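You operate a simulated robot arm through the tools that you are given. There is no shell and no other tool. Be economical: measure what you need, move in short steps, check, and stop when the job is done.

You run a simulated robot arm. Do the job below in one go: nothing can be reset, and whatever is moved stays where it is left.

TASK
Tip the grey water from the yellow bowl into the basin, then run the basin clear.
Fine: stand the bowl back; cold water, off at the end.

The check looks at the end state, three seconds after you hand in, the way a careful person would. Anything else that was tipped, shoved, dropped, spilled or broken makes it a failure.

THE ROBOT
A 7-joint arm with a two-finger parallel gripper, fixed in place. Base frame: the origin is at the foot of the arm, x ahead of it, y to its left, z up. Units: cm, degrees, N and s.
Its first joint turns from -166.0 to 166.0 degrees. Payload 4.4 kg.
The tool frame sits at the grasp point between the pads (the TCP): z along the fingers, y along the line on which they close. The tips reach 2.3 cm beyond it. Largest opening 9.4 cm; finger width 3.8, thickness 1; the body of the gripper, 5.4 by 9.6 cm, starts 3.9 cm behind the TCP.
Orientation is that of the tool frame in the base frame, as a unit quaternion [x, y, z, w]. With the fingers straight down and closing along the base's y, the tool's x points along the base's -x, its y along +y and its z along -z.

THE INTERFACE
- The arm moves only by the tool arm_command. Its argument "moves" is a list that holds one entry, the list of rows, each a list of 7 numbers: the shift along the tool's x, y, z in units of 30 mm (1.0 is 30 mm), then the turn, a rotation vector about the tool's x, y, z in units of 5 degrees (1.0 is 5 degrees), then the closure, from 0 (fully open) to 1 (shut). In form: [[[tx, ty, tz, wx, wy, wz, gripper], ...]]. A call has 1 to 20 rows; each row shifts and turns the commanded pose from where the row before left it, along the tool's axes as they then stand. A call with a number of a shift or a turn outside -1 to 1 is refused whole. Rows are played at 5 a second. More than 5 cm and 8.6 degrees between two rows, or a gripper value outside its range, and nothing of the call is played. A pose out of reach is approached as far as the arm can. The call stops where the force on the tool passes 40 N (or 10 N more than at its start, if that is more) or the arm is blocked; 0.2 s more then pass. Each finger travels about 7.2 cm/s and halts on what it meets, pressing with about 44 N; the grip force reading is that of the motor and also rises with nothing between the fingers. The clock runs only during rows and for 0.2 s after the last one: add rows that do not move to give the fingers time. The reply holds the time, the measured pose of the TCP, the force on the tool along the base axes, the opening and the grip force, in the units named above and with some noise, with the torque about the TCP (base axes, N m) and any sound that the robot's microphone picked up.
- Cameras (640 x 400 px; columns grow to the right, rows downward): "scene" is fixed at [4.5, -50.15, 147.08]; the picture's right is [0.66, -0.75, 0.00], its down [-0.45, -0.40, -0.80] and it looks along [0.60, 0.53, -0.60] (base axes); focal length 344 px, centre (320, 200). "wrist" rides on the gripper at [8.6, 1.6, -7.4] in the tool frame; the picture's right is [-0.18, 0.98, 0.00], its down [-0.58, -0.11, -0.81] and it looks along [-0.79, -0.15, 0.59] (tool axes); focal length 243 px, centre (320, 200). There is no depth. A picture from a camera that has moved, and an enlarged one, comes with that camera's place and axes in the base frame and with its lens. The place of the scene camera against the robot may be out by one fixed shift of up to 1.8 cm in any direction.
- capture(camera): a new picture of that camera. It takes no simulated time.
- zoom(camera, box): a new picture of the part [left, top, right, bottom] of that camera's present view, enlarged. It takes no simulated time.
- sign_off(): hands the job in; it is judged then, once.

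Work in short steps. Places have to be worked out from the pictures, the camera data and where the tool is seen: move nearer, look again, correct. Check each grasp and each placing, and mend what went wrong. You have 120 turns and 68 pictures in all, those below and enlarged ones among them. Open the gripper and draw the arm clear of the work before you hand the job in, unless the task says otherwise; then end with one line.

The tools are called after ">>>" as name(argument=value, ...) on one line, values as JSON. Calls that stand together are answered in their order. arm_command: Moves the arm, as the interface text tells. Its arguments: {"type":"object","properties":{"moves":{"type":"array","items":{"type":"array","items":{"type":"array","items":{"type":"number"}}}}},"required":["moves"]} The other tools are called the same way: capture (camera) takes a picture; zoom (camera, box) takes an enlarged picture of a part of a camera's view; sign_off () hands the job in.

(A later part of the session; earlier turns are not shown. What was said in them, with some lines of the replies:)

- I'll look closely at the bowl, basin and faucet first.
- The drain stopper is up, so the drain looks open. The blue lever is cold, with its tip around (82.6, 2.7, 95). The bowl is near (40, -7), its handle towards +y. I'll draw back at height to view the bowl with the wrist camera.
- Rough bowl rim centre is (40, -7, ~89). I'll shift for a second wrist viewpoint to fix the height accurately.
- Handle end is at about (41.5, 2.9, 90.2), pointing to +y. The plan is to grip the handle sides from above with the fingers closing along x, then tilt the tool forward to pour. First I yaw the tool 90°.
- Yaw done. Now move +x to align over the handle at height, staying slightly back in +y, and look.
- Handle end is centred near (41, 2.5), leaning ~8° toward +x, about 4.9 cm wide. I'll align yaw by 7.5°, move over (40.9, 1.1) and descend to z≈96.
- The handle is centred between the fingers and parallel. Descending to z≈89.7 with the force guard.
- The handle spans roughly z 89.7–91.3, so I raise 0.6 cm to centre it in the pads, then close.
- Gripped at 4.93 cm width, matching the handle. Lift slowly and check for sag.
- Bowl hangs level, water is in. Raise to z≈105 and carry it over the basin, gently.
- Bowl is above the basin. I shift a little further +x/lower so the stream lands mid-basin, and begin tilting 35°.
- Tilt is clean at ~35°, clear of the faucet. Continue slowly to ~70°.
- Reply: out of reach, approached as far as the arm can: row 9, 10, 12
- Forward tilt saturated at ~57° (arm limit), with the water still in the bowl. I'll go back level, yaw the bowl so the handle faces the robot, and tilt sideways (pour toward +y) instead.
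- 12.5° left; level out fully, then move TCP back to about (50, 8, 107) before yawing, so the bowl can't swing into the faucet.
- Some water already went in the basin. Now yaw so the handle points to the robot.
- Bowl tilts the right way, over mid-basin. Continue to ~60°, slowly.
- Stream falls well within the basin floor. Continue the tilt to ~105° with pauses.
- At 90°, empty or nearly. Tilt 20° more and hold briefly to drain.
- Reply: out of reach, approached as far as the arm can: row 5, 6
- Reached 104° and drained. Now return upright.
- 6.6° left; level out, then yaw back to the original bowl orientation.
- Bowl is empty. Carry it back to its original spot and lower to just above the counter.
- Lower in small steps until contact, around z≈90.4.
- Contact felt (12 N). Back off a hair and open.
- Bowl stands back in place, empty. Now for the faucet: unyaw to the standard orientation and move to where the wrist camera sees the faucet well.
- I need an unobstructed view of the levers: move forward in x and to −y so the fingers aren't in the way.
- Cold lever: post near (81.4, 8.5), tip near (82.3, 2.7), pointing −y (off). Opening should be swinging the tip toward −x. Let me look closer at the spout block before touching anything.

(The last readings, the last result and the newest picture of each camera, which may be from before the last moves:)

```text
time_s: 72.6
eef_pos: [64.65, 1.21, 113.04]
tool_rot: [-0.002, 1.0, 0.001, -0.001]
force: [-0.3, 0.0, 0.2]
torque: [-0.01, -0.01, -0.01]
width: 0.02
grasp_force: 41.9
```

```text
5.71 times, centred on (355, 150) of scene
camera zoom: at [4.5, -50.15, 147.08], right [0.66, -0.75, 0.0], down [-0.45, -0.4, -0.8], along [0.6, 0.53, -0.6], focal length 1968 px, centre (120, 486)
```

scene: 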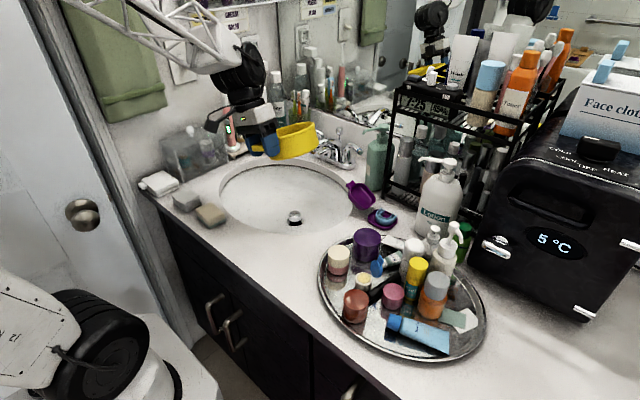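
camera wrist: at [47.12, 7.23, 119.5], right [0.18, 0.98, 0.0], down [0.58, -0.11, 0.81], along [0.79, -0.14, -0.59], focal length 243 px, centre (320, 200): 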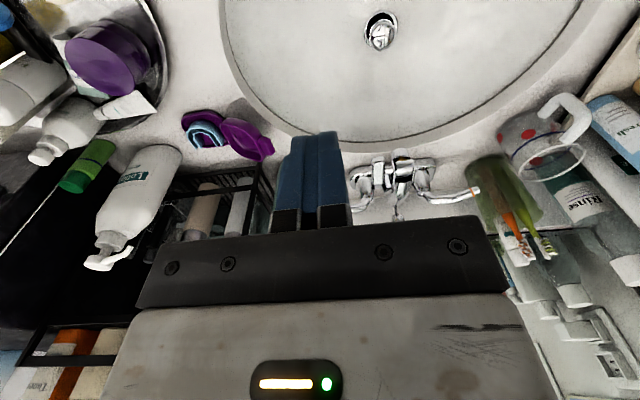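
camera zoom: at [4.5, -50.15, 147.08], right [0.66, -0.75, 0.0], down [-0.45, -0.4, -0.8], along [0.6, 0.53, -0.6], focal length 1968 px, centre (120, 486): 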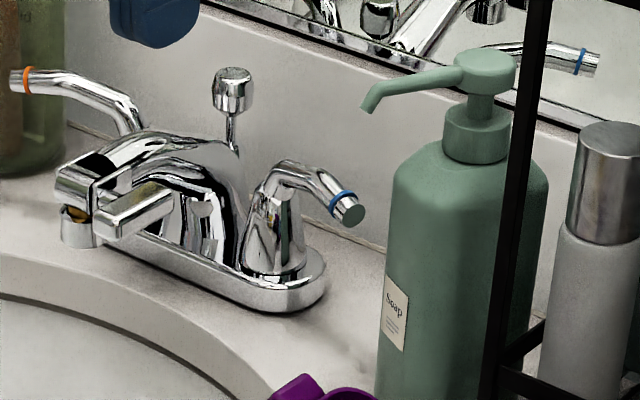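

There's a paddle on the spout head, which I'll watch. I yaw 90° (camera to the +y side) with the gripper at a 6 cm opening, then move above the cold lever at height.

>>> arm_command(moves=[[[0, 0, -0.5, 0, 0, 1, 1], [0, 0, 0, 0, 0, 1, 1], [0, 0, 0, 0, 0, 1, 1], [0, 0, 0, 0, 0, 1, 1], [0, 0, 0, 0, 0, 1, 1], [0, 0, 0, 0, 0, 1, 1], [0, 0, 0, 0, 0, 1, 1], [0, 0, 0, 0, 0, 1, 1], [0, 0, 0, 0, 0, 1, 1], [0, 0, 0, 0, 0, 1, 0.36], [0, 0, 0, 0, 0, 1, 0.36], [0, 0, 0, 0, 0, 1, 0.36], [0, 0, 0, 0, 0, 1, 0.36], [0, 0, 0, 0, 0, 1, 0.36], [0, 0, 0, 0, 0, 1, 0.36], [0, 0, 0, 0, 0, 1, 0.36], [0, 0, 0, 0, 0, 1, 0.36], [0, 0, 0, 0, 0, 1, 0.36], [0, 0, 0, 0, 0, 0, 0.36]]])

>>> arm_command(moves=[[[0.6, 1, 0, 0, 0, 0, 0.36], [0.4, 1, 0, 0, 0, 0, 0.36], [0.2, 1, 0, 0, 0, 0, 0.36], [0, 1, 0, 0, 0, 0, 0.36], [0, 1, 0, 0, 0, 0, 0.36], [0, 0.8, 0, 0, 0, 0, 0.36], [0, 0, 0, 0, 0, 0, 0.36]]])

>>> capture(camera="wrist")

>>> zoom(camera="scene", box=[280, 50, 420, 190])

```text
time_s: 76.6
eef_pos: [64.81, 1.46, 114.53]
tool_rot: [0.706, 0.708, 0.0, -0.001]
force: [-0.4, -0.8, -0.1]
torque: [-0.02, -0.01, 0.01]
width: 6.0
grasp_force: 0.0
```

```text
time_s: 78.2
eef_pos: [82.26, 4.82, 114.55]
tool_rot: [0.706, 0.708, 0.0, 0.0]
force: [0.1, -0.1, 0.7]
torque: [-0.02, 0.0, -0.01]
width: 6.0
grasp_force: 0.1
```

```text
33 pictures are left
camera wrist: at [83.86, 13.44, 122.12], right [0.98, -0.18, 0.0], down [-0.11, -0.58, 0.81], along [-0.15, -0.79, -0.59], focal length 243 px, centre (320, 200)
```

wrist: 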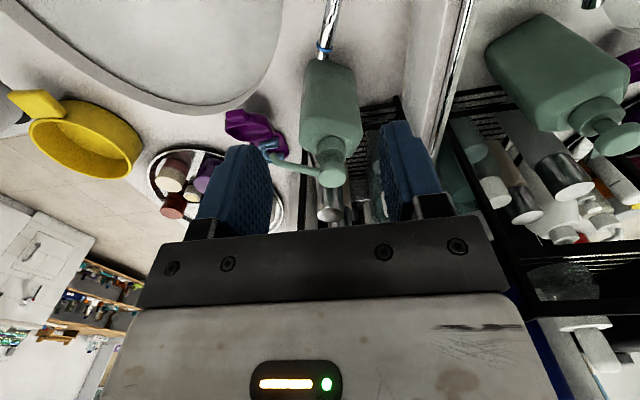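

```text
2.86 times, centred on (350, 120) of scene
camera zoom: at [4.5, -50.15, 147.08], right [0.66, -0.75, 0.0], down [-0.45, -0.4, -0.8], along [0.6, 0.53, -0.6], focal length 984 px, centre (234, 429)
```

zoom: 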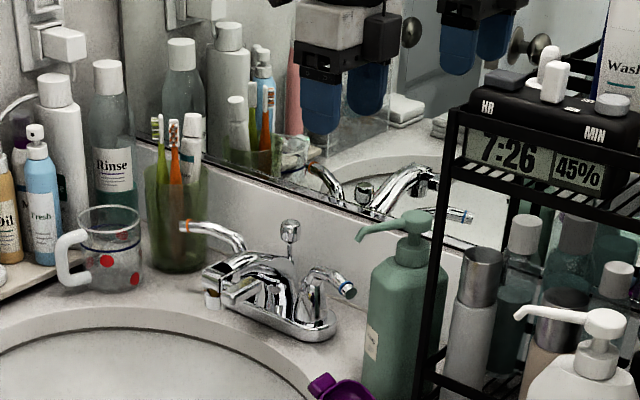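

Tip confirmed at (82.3, 2.6), right between the fingers; bottle face is at y≈−2.4 and its nozzle at y≈−3. Descend to z≈98 and check.

>>> arm_command(moves=[[[0, 0, 1, 0, 0, 0, 0.36], [0, 0, 1, 0, 0, 0, 0.36], [0, 0, 1, 0, 0, 0, 0.36], [0, 0, 1, 0, 0, 0, 0.36], [0, 0, 0.8, 0, 0, 0, 0.36], [0, 0, 0.7, 0, 0, 0, 0.36], [0, 0, 0, 0, 0, 0, 0.36]]])

>>> capture(camera="wrist")

>>> zoom(camera="scene", box=[300, 90, 410, 190])

```text
time_s: 79.8
eef_pos: [82.21, 5.14, 97.96]
tool_rot: [0.706, 0.709, 0.0, 0.0]
force: [0.3, -0.1, 0.3]
torque: [0.0, 0.04, 0.01]
width: 6.03
grasp_force: 0.0
```

```text
31 pictures are left
camera wrist: at [83.77, 13.7, 105.46], right [0.98, -0.18, 0.0], down [-0.11, -0.58, 0.81], along [-0.15, -0.79, -0.59], focal length 243 px, centre (320, 200)
```

wrist: 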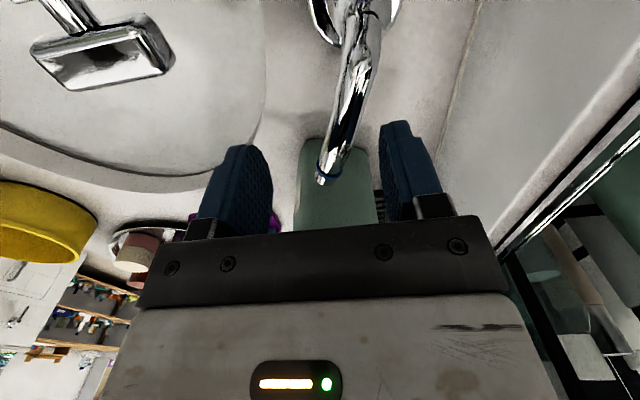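

```text
4.00 times, centred on (355, 140) of scene
camera zoom: at [4.5, -50.15, 147.08], right [0.66, -0.75, 0.0], down [-0.45, -0.4, -0.8], along [0.6, 0.53, -0.6], focal length 1378 px, centre (180, 440)
```

zoom: 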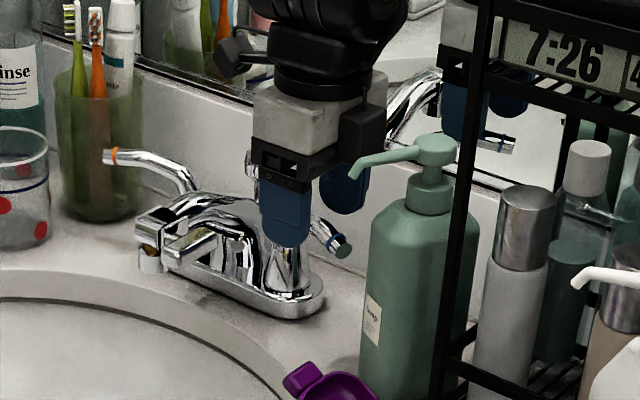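

Lever is between the fingers; tip z≈95.6. Nudge 0.5 cm in +y for clearance from the pump, descend to z≈95.4.

>>> arm_command(moves=[[[0.17, 0, 0, 0, 0, 0, 0.36], [0, 0, 0.3, 0, 0, 0, 0.36], [0, 0, 0.3, 0, 0, 0, 0.36], [0, 0, 0.26, 0, 0, 0, 0.36], [0, 0, 0, 0, 0, 0, 0.36]]])

>>> capture(camera="wrist")

>>> zoom(camera="scene", box=[300, 90, 410, 190])

```text
time_s: 81.0
eef_pos: [82.13, 5.51, 95.46]
tool_rot: [0.706, 0.708, 0.0, 0.0]
force: [0.5, -0.8, 0.0]
torque: [-0.02, 0.03, -0.01]
width: 6.0
grasp_force: 0.1
```

```text
29 pictures are left
camera wrist: at [83.75, 14.1, 102.9], right [0.98, -0.18, 0.0], down [-0.11, -0.58, 0.81], along [-0.15, -0.79, -0.59], focal length 243 px, centre (320, 200)
```

wrist: 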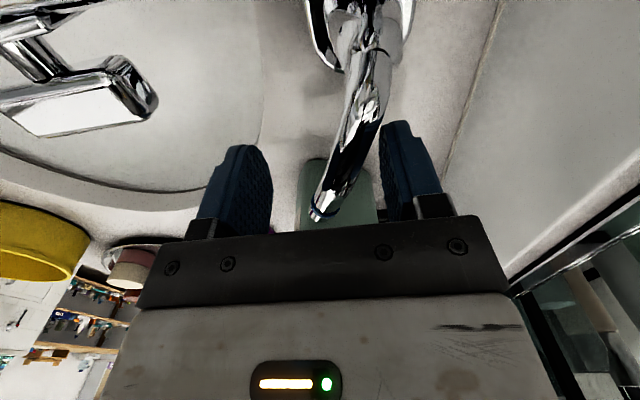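

```text
4.00 times, centred on (355, 140) of scene
camera zoom: at [4.5, -50.15, 147.08], right [0.66, -0.75, 0.0], down [-0.45, -0.4, -0.8], along [0.6, 0.53, -0.6], focal length 1378 px, centre (180, 440)
```

zoom: 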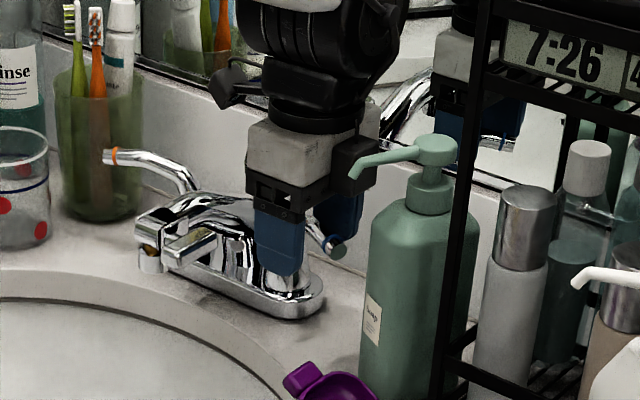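

Clear all round. Narrow the opening to ~3 cm around the lever, then swing about the post ~20° (tip toward −x) and look.

>>> arm_command(moves=[[[0, 0, 0, 0, 0, 0, 0.5], [0, 0, 0, 0, 0, 0, 0.68], [0, 0, 0, 0, 0, 0, 0.68], [0, -0.087, 0, 0, 0, 1, 0.68], [0, -0.087, 0, 0, 0, 1, 0.68], [0, -0.087, 0, 0, 0, 1, 0.68], [0, -0.087, 0, 0, 0, 1, 0.68], [0, 0, 0, 0, 0, 0, 0.68]]])

>>> zoom(camera="scene", box=[240, 90, 410, 250])

```text
time_s: 82.0
eef_pos: [82.12, 5.32, 95.49]
tool_rot: [0.726, 0.688, 0.0, 0.001]
force: [28.8, -35.8, -12.2]
torque: [0.04, -0.79, -2.21]
width: 4.31
grasp_force: 45.3
stopped in row 4: the force on the tool passed its limit at 41 N (the readings are from after the stop); the commanded pose is now the measured one
```

```text
2.50 times, centred on (325, 170) of scene
camera zoom: at [4.5, -50.15, 147.08], right [0.66, -0.75, 0.0], down [-0.45, -0.4, -0.8], along [0.6, 0.53, -0.6], focal length 861 px, centre (308, 275)
```

zoom: 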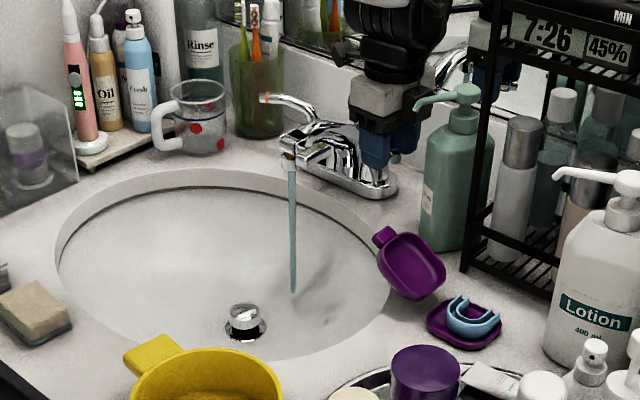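

Water is running straight down into the basin. The fingers are jammed on the lever's thick part (lateral force), so I open them back to relax, and see whether it keeps flowing.

>>> arm_command(moves=[[[0, 0, 0, 0, 0, 0, 0.5], [0, 0, 0, 0, 0, 0, 0.36], [0, 0, 0, 0, 0, 0, 0.36], [0, 0, 0, 0, 0, 0, 0.36]]])

>>> capture(camera="wrist")

>>> zoom(camera="scene", box=[240, 90, 410, 250])

```text
time_s: 83.0
eef_pos: [82.06, 5.42, 95.41]
tool_rot: [0.725, 0.688, 0.0, 0.001]
force: [-0.6, 0.3, -0.8]
torque: [0.01, -0.01, 0.02]
width: 6.01
grasp_force: 0.2
```

```text
26 pictures are left
camera wrist: at [84.11, 13.98, 102.94], right [0.97, -0.24, 0.0], down [-0.14, -0.57, 0.81], along [-0.19, -0.78, -0.59], focal length 243 px, centre (320, 200)
```

wrist: 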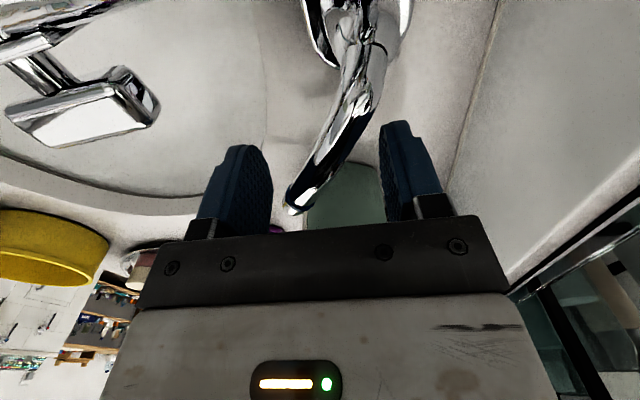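

```text
2.50 times, centred on (325, 170) of scene
camera zoom: at [4.5, -50.15, 147.08], right [0.66, -0.75, 0.0], down [-0.45, -0.4, -0.8], along [0.6, 0.53, -0.6], focal length 861 px, centre (308, 275)
```

zoom: 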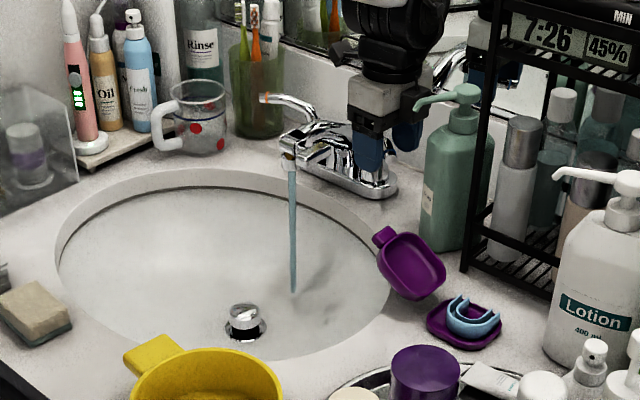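

The lever opened ~15° and water flows in a thin stream. I'll open it a bit further by drawing the back finger 2 cm toward −x.

>>> arm_command(moves=[[[0, -0.15, 0, 0, 0, 0, 0.36], [0, -0.15, 0, 0, 0, 0, 0.36], [0, -0.15, 0, 0, 0, 0, 0.36], [0, -0.15, 0, 0, 0, 0, 0.36], [0, -0.1, 0, 0, 0, 0, 0.36], [0, 0, 0, 0, 0, 0, 0.36]]])

>>> zoom(camera="scene", box=[200, 90, 410, 250])

```text
time_s: 84.4
eef_pos: [79.79, 5.44, 95.43]
tool_rot: [0.725, 0.688, -0.001, 0.0]
force: [0.2, -0.8, 0.5]
torque: [-0.01, -0.04, -0.05]
width: 6.08
grasp_force: 0.8
```

```text
2.50 times, centred on (305, 170) of scene
camera zoom: at [4.5, -50.15, 147.08], right [0.66, -0.75, 0.0], down [-0.45, -0.4, -0.8], along [0.6, 0.53, -0.6], focal length 861 px, centre (358, 275)
```

zoom: 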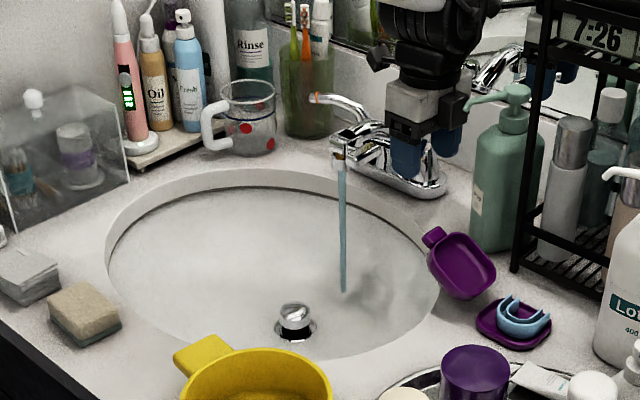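

Good moderate stream. Let it run to flush the basin.

>>> arm_command(moves=[[[0, 0, 0, 0, 0, 0, 0.36], [0, 0, 0, 0, 0, 0, 0.36], [0, 0, 0, 0, 0, 0, 0.36], [0, 0, 0, 0, 0, 0, 0.36], [0, 0, 0, 0, 0, 0, 0.36], [0, 0, 0, 0, 0, 0, 0.36], [0, 0, 0, 0, 0, 0, 0.36], [0, 0, 0, 0, 0, 0, 0.36], [0, 0, 0, 0, 0, 0, 0.36], [0, 0, 0, 0, 0, 0, 0.36], [0, 0, 0, 0, 0, 0, 0.36], [0, 0, 0, 0, 0, 0, 0.36], [0, 0, 0, 0, 0, 0, 0.36], [0, 0, 0, 0, 0, 0, 0.36], [0, 0, 0, 0, 0, 0, 0.36], [0, 0, 0, 0, 0, 0, 0.36], [0, 0, 0, 0, 0, 0, 0.36], [0, 0, 0, 0, 0, 0, 0.36], [0, 0, 0, 0, 0, 0, 0.36], [0, 0, 0, 0, 0, 0, 0.36]]])

>>> arm_command(moves=[[[0, 0, 0, 0, 0, 0, 0.36], [0, 0, 0, 0, 0, 0, 0.36], [0, 0, 0, 0, 0, 0, 0.36], [0, 0, 0, 0, 0, 0, 0.36], [0, 0, 0, 0, 0, 0, 0.36], [0, 0, 0, 0, 0, 0, 0.36], [0, 0, 0, 0, 0, 0, 0.36], [0, 0, 0, 0, 0, 0, 0.36], [0, 0, 0, 0, 0, 0, 0.36], [0, 0, 0, 0, 0, 0, 0.36], [0, 0, 0, 0, 0, 0, 0.36], [0, 0, 0, 0, 0, 0, 0.36], [0, 0, 0, 0, 0, 0, 0.36], [0, 0, 0, 0, 0, 0, 0.36], [0, 0, 0, 0, 0, 0, 0.36], [0, 0, 0, 0, 0, 0, 0.36], [0, 0, 0, 0, 0, 0, 0.36], [0, 0, 0, 0, 0, 0, 0.36], [0, 0, 0, 0, 0, 0, 0.36], [0, 0, 0, 0, 0, 0, 0.36]]])

>>> zoom(camera="scene", box=[200, 140, 360, 240])

```text
time_s: 88.6
eef_pos: [79.84, 5.57, 95.4]
tool_rot: [0.726, 0.688, 0.0, 0.0]
force: [0.2, 0.6, -0.5]
torque: [-0.01, 0.0, 0.01]
width: 6.02
grasp_force: 0.0
```

```text
time_s: 92.8
eef_pos: [79.94, 5.52, 95.42]
tool_rot: [0.726, 0.688, 0.0, -0.001]
force: [0.2, 0.1, 0.4]
torque: [-0.02, 0.0, 0.01]
width: 6.04
grasp_force: 0.0
```

```text
4.00 times, centred on (280, 190) of scene
camera zoom: at [4.5, -50.15, 147.08], right [0.66, -0.75, 0.0], down [-0.45, -0.4, -0.8], along [0.6, 0.53, -0.6], focal length 1378 px, centre (480, 240)
```

zoom: 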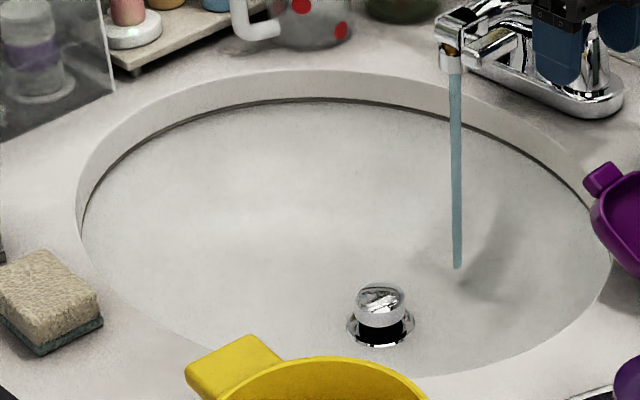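

The basin drains freely and looks clear. Run ~8 s more for a thorough rinse, then close.

>>> arm_command(moves=[[[0, 0, 0, 0, 0, 0, 0.36], [0, 0, 0, 0, 0, 0, 0.36], [0, 0, 0, 0, 0, 0, 0.36], [0, 0, 0, 0, 0, 0, 0.36], [0, 0, 0, 0, 0, 0, 0.36], [0, 0, 0, 0, 0, 0, 0.36], [0, 0, 0, 0, 0, 0, 0.36], [0, 0, 0, 0, 0, 0, 0.36], [0, 0, 0, 0, 0, 0, 0.36], [0, 0, 0, 0, 0, 0, 0.36], [0, 0, 0, 0, 0, 0, 0.36], [0, 0, 0, 0, 0, 0, 0.36], [0, 0, 0, 0, 0, 0, 0.36], [0, 0, 0, 0, 0, 0, 0.36], [0, 0, 0, 0, 0, 0, 0.36], [0, 0, 0, 0, 0, 0, 0.36], [0, 0, 0, 0, 0, 0, 0.36], [0, 0, 0, 0, 0, 0, 0.36], [0, 0, 0, 0, 0, 0, 0.36], [0, 0, 0, 0, 0, 0, 0.36]]])

>>> arm_command(moves=[[[0, 0, 0, 0, 0, 0, 0.36], [0, 0, 0, 0, 0, 0, 0.36], [0, 0, 0, 0, 0, 0, 0.36], [0, 0, 0, 0, 0, 0, 0.36], [0, 0, 0, 0, 0, 0, 0.36], [0, 0, 0, 0, 0, 0, 0.36], [0, 0, 0, 0, 0, 0, 0.36], [0, 0, 0, 0, 0, 0, 0.36], [0, 0, 0, 0, 0, 0, 0.36], [0, 0, 0, 0, 0, 0, 0.36], [0, 0, 0, 0, 0, 0, 0.36], [0, 0, 0, 0, 0, 0, 0.36], [0, 0, 0, 0, 0, 0, 0.36], [0, 0, 0, 0, 0, 0, 0.36], [0, 0, 0, 0, 0, 0, 0.36], [0, 0, 0, 0, 0, 0, 0.36], [0, 0, 0, 0, 0, 0, 0.36], [0, 0, 0, 0, 0, 0, 0.36], [0, 0, 0, 0, 0, 0, 0.36], [0, 0, 0, 0, 0, 0, 0.36]]])

>>> arm_command(moves=[[[0, 0.2, 0, 0, 0, 0, 0.36], [0, 0.2, 0, 0, 0, 0, 0.36], [0, 0.2, 0, 0, 0, 0, 0.36], [0, 0.2, 0, 0, 0, 0, 0.36], [0, 0.2, 0, 0, 0, 0, 0.36], [0, 0.2, 0, 0, 0, 0, 0.36], [0, 0, 0, 0, 0, 0, 0.36]]])

>>> zoom(camera="scene", box=[240, 90, 410, 250])

>>> capture(camera="wrist")

```text
time_s: 97.0
eef_pos: [79.89, 5.59, 95.44]
tool_rot: [0.726, 0.688, 0.0, 0.0]
force: [-0.5, 0.2, 0.1]
torque: [0.01, -0.03, -0.02]
width: 6.04
grasp_force: 0.0
```

```text
time_s: 101.2
eef_pos: [79.98, 5.57, 95.45]
tool_rot: [0.725, 0.689, 0.0, 0.0]
force: [0.2, -0.3, 0.6]
torque: [0.02, 0.0, 0.0]
width: 6.03
grasp_force: 0.0
```

```text
time_s: 102.8
eef_pos: [83.62, 5.39, 95.39]
tool_rot: [0.725, 0.689, 0.001, 0.0]
force: [-0.6, 0.6, 0.8]
torque: [0.02, 0.01, 0.0]
width: 6.03
grasp_force: 0.2
```

```text
2.50 times, centred on (325, 170) of scene
camera zoom: at [4.5, -50.15, 147.08], right [0.66, -0.75, 0.0], down [-0.45, -0.4, -0.8], along [0.6, 0.53, -0.6], focal length 861 px, centre (308, 275)
```

zoom: 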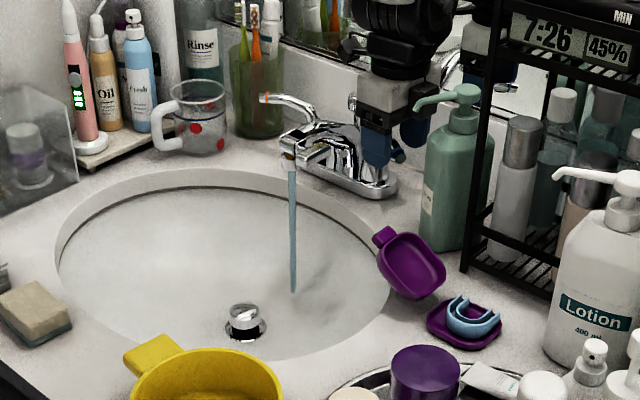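

```text
21 pictures are left
camera wrist: at [85.65, 13.91, 102.9], right [0.97, -0.24, 0.0], down [-0.14, -0.57, 0.81], along [-0.19, -0.78, -0.59], focal length 243 px, centre (320, 200)
```

wrist: 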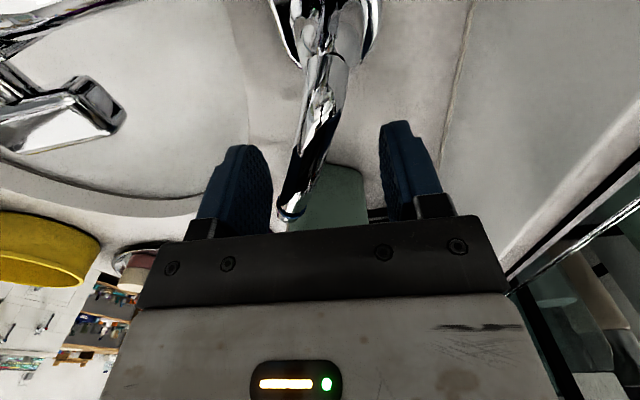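

Front finger is now at the lever; still running. Keep pushing +x in small steps.

>>> arm_command(moves=[[[0, 0.12, 0, 0, 0, 0, 0.36], [0, 0.12, 0, 0, 0, 0, 0.36], [0, 0.12, 0, 0, 0, 0, 0.36], [0, 0, 0, 0, 0, 0, 0.36]]])

>>> zoom(camera="scene", box=[240, 90, 410, 250])

```text
time_s: 103.8
eef_pos: [84.64, 5.35, 95.43]
tool_rot: [0.725, 0.688, 0.0, 0.0]
force: [0.9, -0.1, -0.4]
torque: [0.0, -0.01, 0.04]
width: 6.02
grasp_force: 0.1
```

```text
2.50 times, centred on (325, 170) of scene
camera zoom: at [4.5, -50.15, 147.08], right [0.66, -0.75, 0.0], down [-0.45, -0.4, -0.8], along [0.6, 0.53, -0.6], focal length 861 px, centre (308, 275)
```

zoom: 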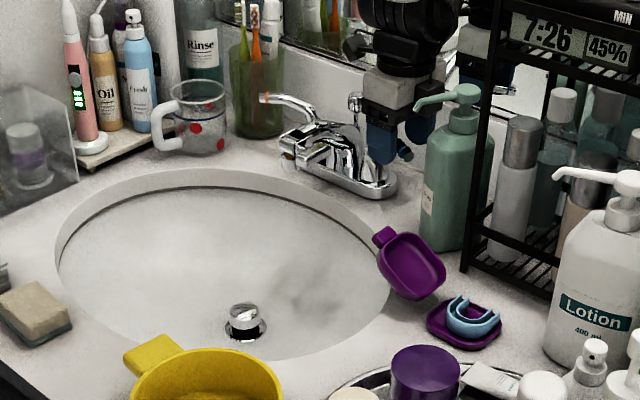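

The water is off. A small extra push to make sure it's fully at the stop.

>>> arm_command(moves=[[[0, 0.08, 0, 0, 0, 0, 0.36], [0, 0.08, 0, 0, 0, 0, 0.36], [0, 0, 0, 0, 0, 0, 0.36]]])

>>> capture(camera="wrist")

```text
time_s: 104.6
eef_pos: [85.16, 5.18, 95.37]
tool_rot: [0.725, 0.689, 0.0, 0.0]
force: [-14.4, -0.2, -1.6]
torque: [-0.04, 0.02, -0.21]
width: 6.66
grasp_force: 7.3
```

```text
19 pictures are left
camera wrist: at [87.18, 13.86, 102.92], right [0.97, -0.24, 0.0], down [-0.14, -0.57, 0.81], along [-0.19, -0.78, -0.59], focal length 243 px, centre (320, 200)
```

wrist: 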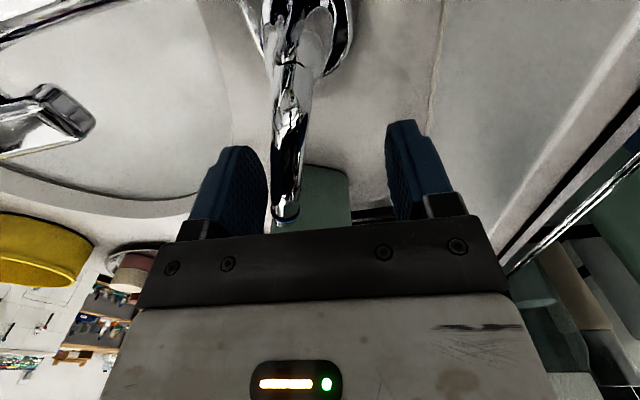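

Lever is firmly at its stop (14 N). Back off to centre, lift straight up, and retreat.

>>> arm_command(moves=[[[0, -0.3, 0, 0, 0, 0, 0.36], [0, -0.3, 0, 0, 0, 0, 0.36], [0, -0.1, 0, 0, 0, 0, 0.36], [0, 0, -0.5, 0, 0, 0, 0.36], [0, 0, -1, 0, 0, 0, 0.36], [0, 0, -1, 0, 0, 0, 0.36], [0, 0, -1, 0, 0, 0, 0.36], [0, 0, -1, 0, 0, 0, 0.36], [0, 0, -1, 0, 0, 0, 0.36], [0, 0, -1, 0, 0, 0, 0.36], [0, -1, 0, 0, 0, 0, 0], [0, -1, 0, 0, 0, 0, 0], [0, -1, 0, 0, 0, 0, 0], [0, -1, 0, 0, 0, 0, 0], [0, -1, 0, 0, 0, 0, 0], [0, -1, 0, 0, 0, 0, 0], [0, -1, 0, 0, 0, 0, 0], [0, -1, 0, 0, 0, 0, 0], [0, 0, 0, 0, 0, 0, 0]]])

>>> capture(camera="scene")

>>> zoom(camera="scene", box=[200, 110, 400, 300])

>>> capture(camera="wrist")

```text
time_s: 108.6
eef_pos: [58.99, 6.57, 114.87]
tool_rot: [0.726, 0.688, -0.001, -0.001]
force: [-0.1, 0.2, 0.6]
torque: [-0.01, -0.01, 0.0]
width: 9.38
grasp_force: 0.1
```

```text
18 pictures are left
```

scene: 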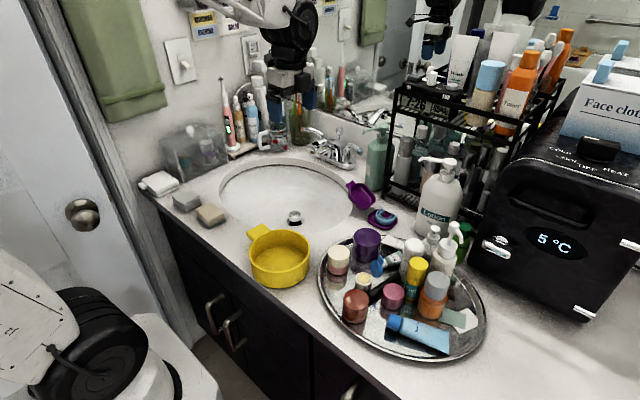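

```text
2.11 times, centred on (300, 205) of scene
camera zoom: at [4.5, -50.15, 147.08], right [0.66, -0.75, 0.0], down [-0.45, -0.4, -0.8], along [0.6, 0.53, -0.6], focal length 725 px, centre (362, 190)
```

zoom: 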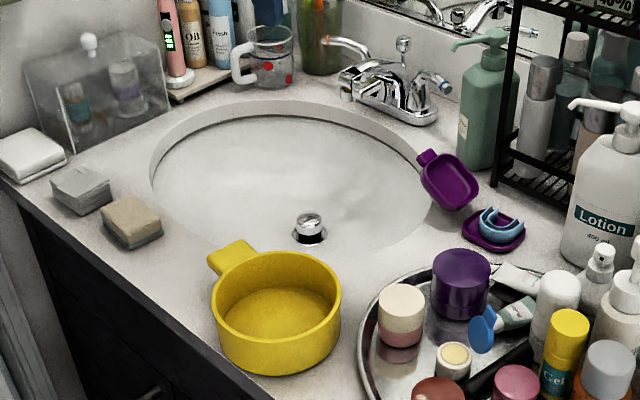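

```text
16 pictures are left
camera wrist: at [61.1, 15.16, 122.39], right [0.97, -0.24, 0.0], down [-0.14, -0.57, 0.81], along [-0.19, -0.78, -0.59], focal length 243 px, centre (320, 200)
```

wrist: 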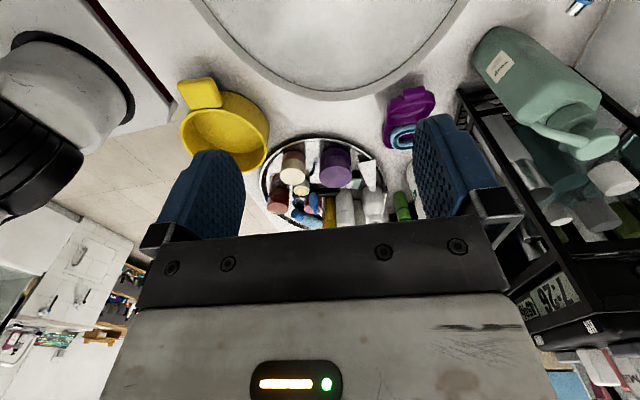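

The bowl is empty and back in its place, the tap is off, the basin is clear and nothing else has moved. The gripper is open and the arm is clear, so I'm handing in.

>>> sign_off()

```text
The job is handed in.
```

I tipped the grey water into the basin, stood the empty yellow bowl back in its place, rinsed the basin clear with cold water, and turned the tap fully off.
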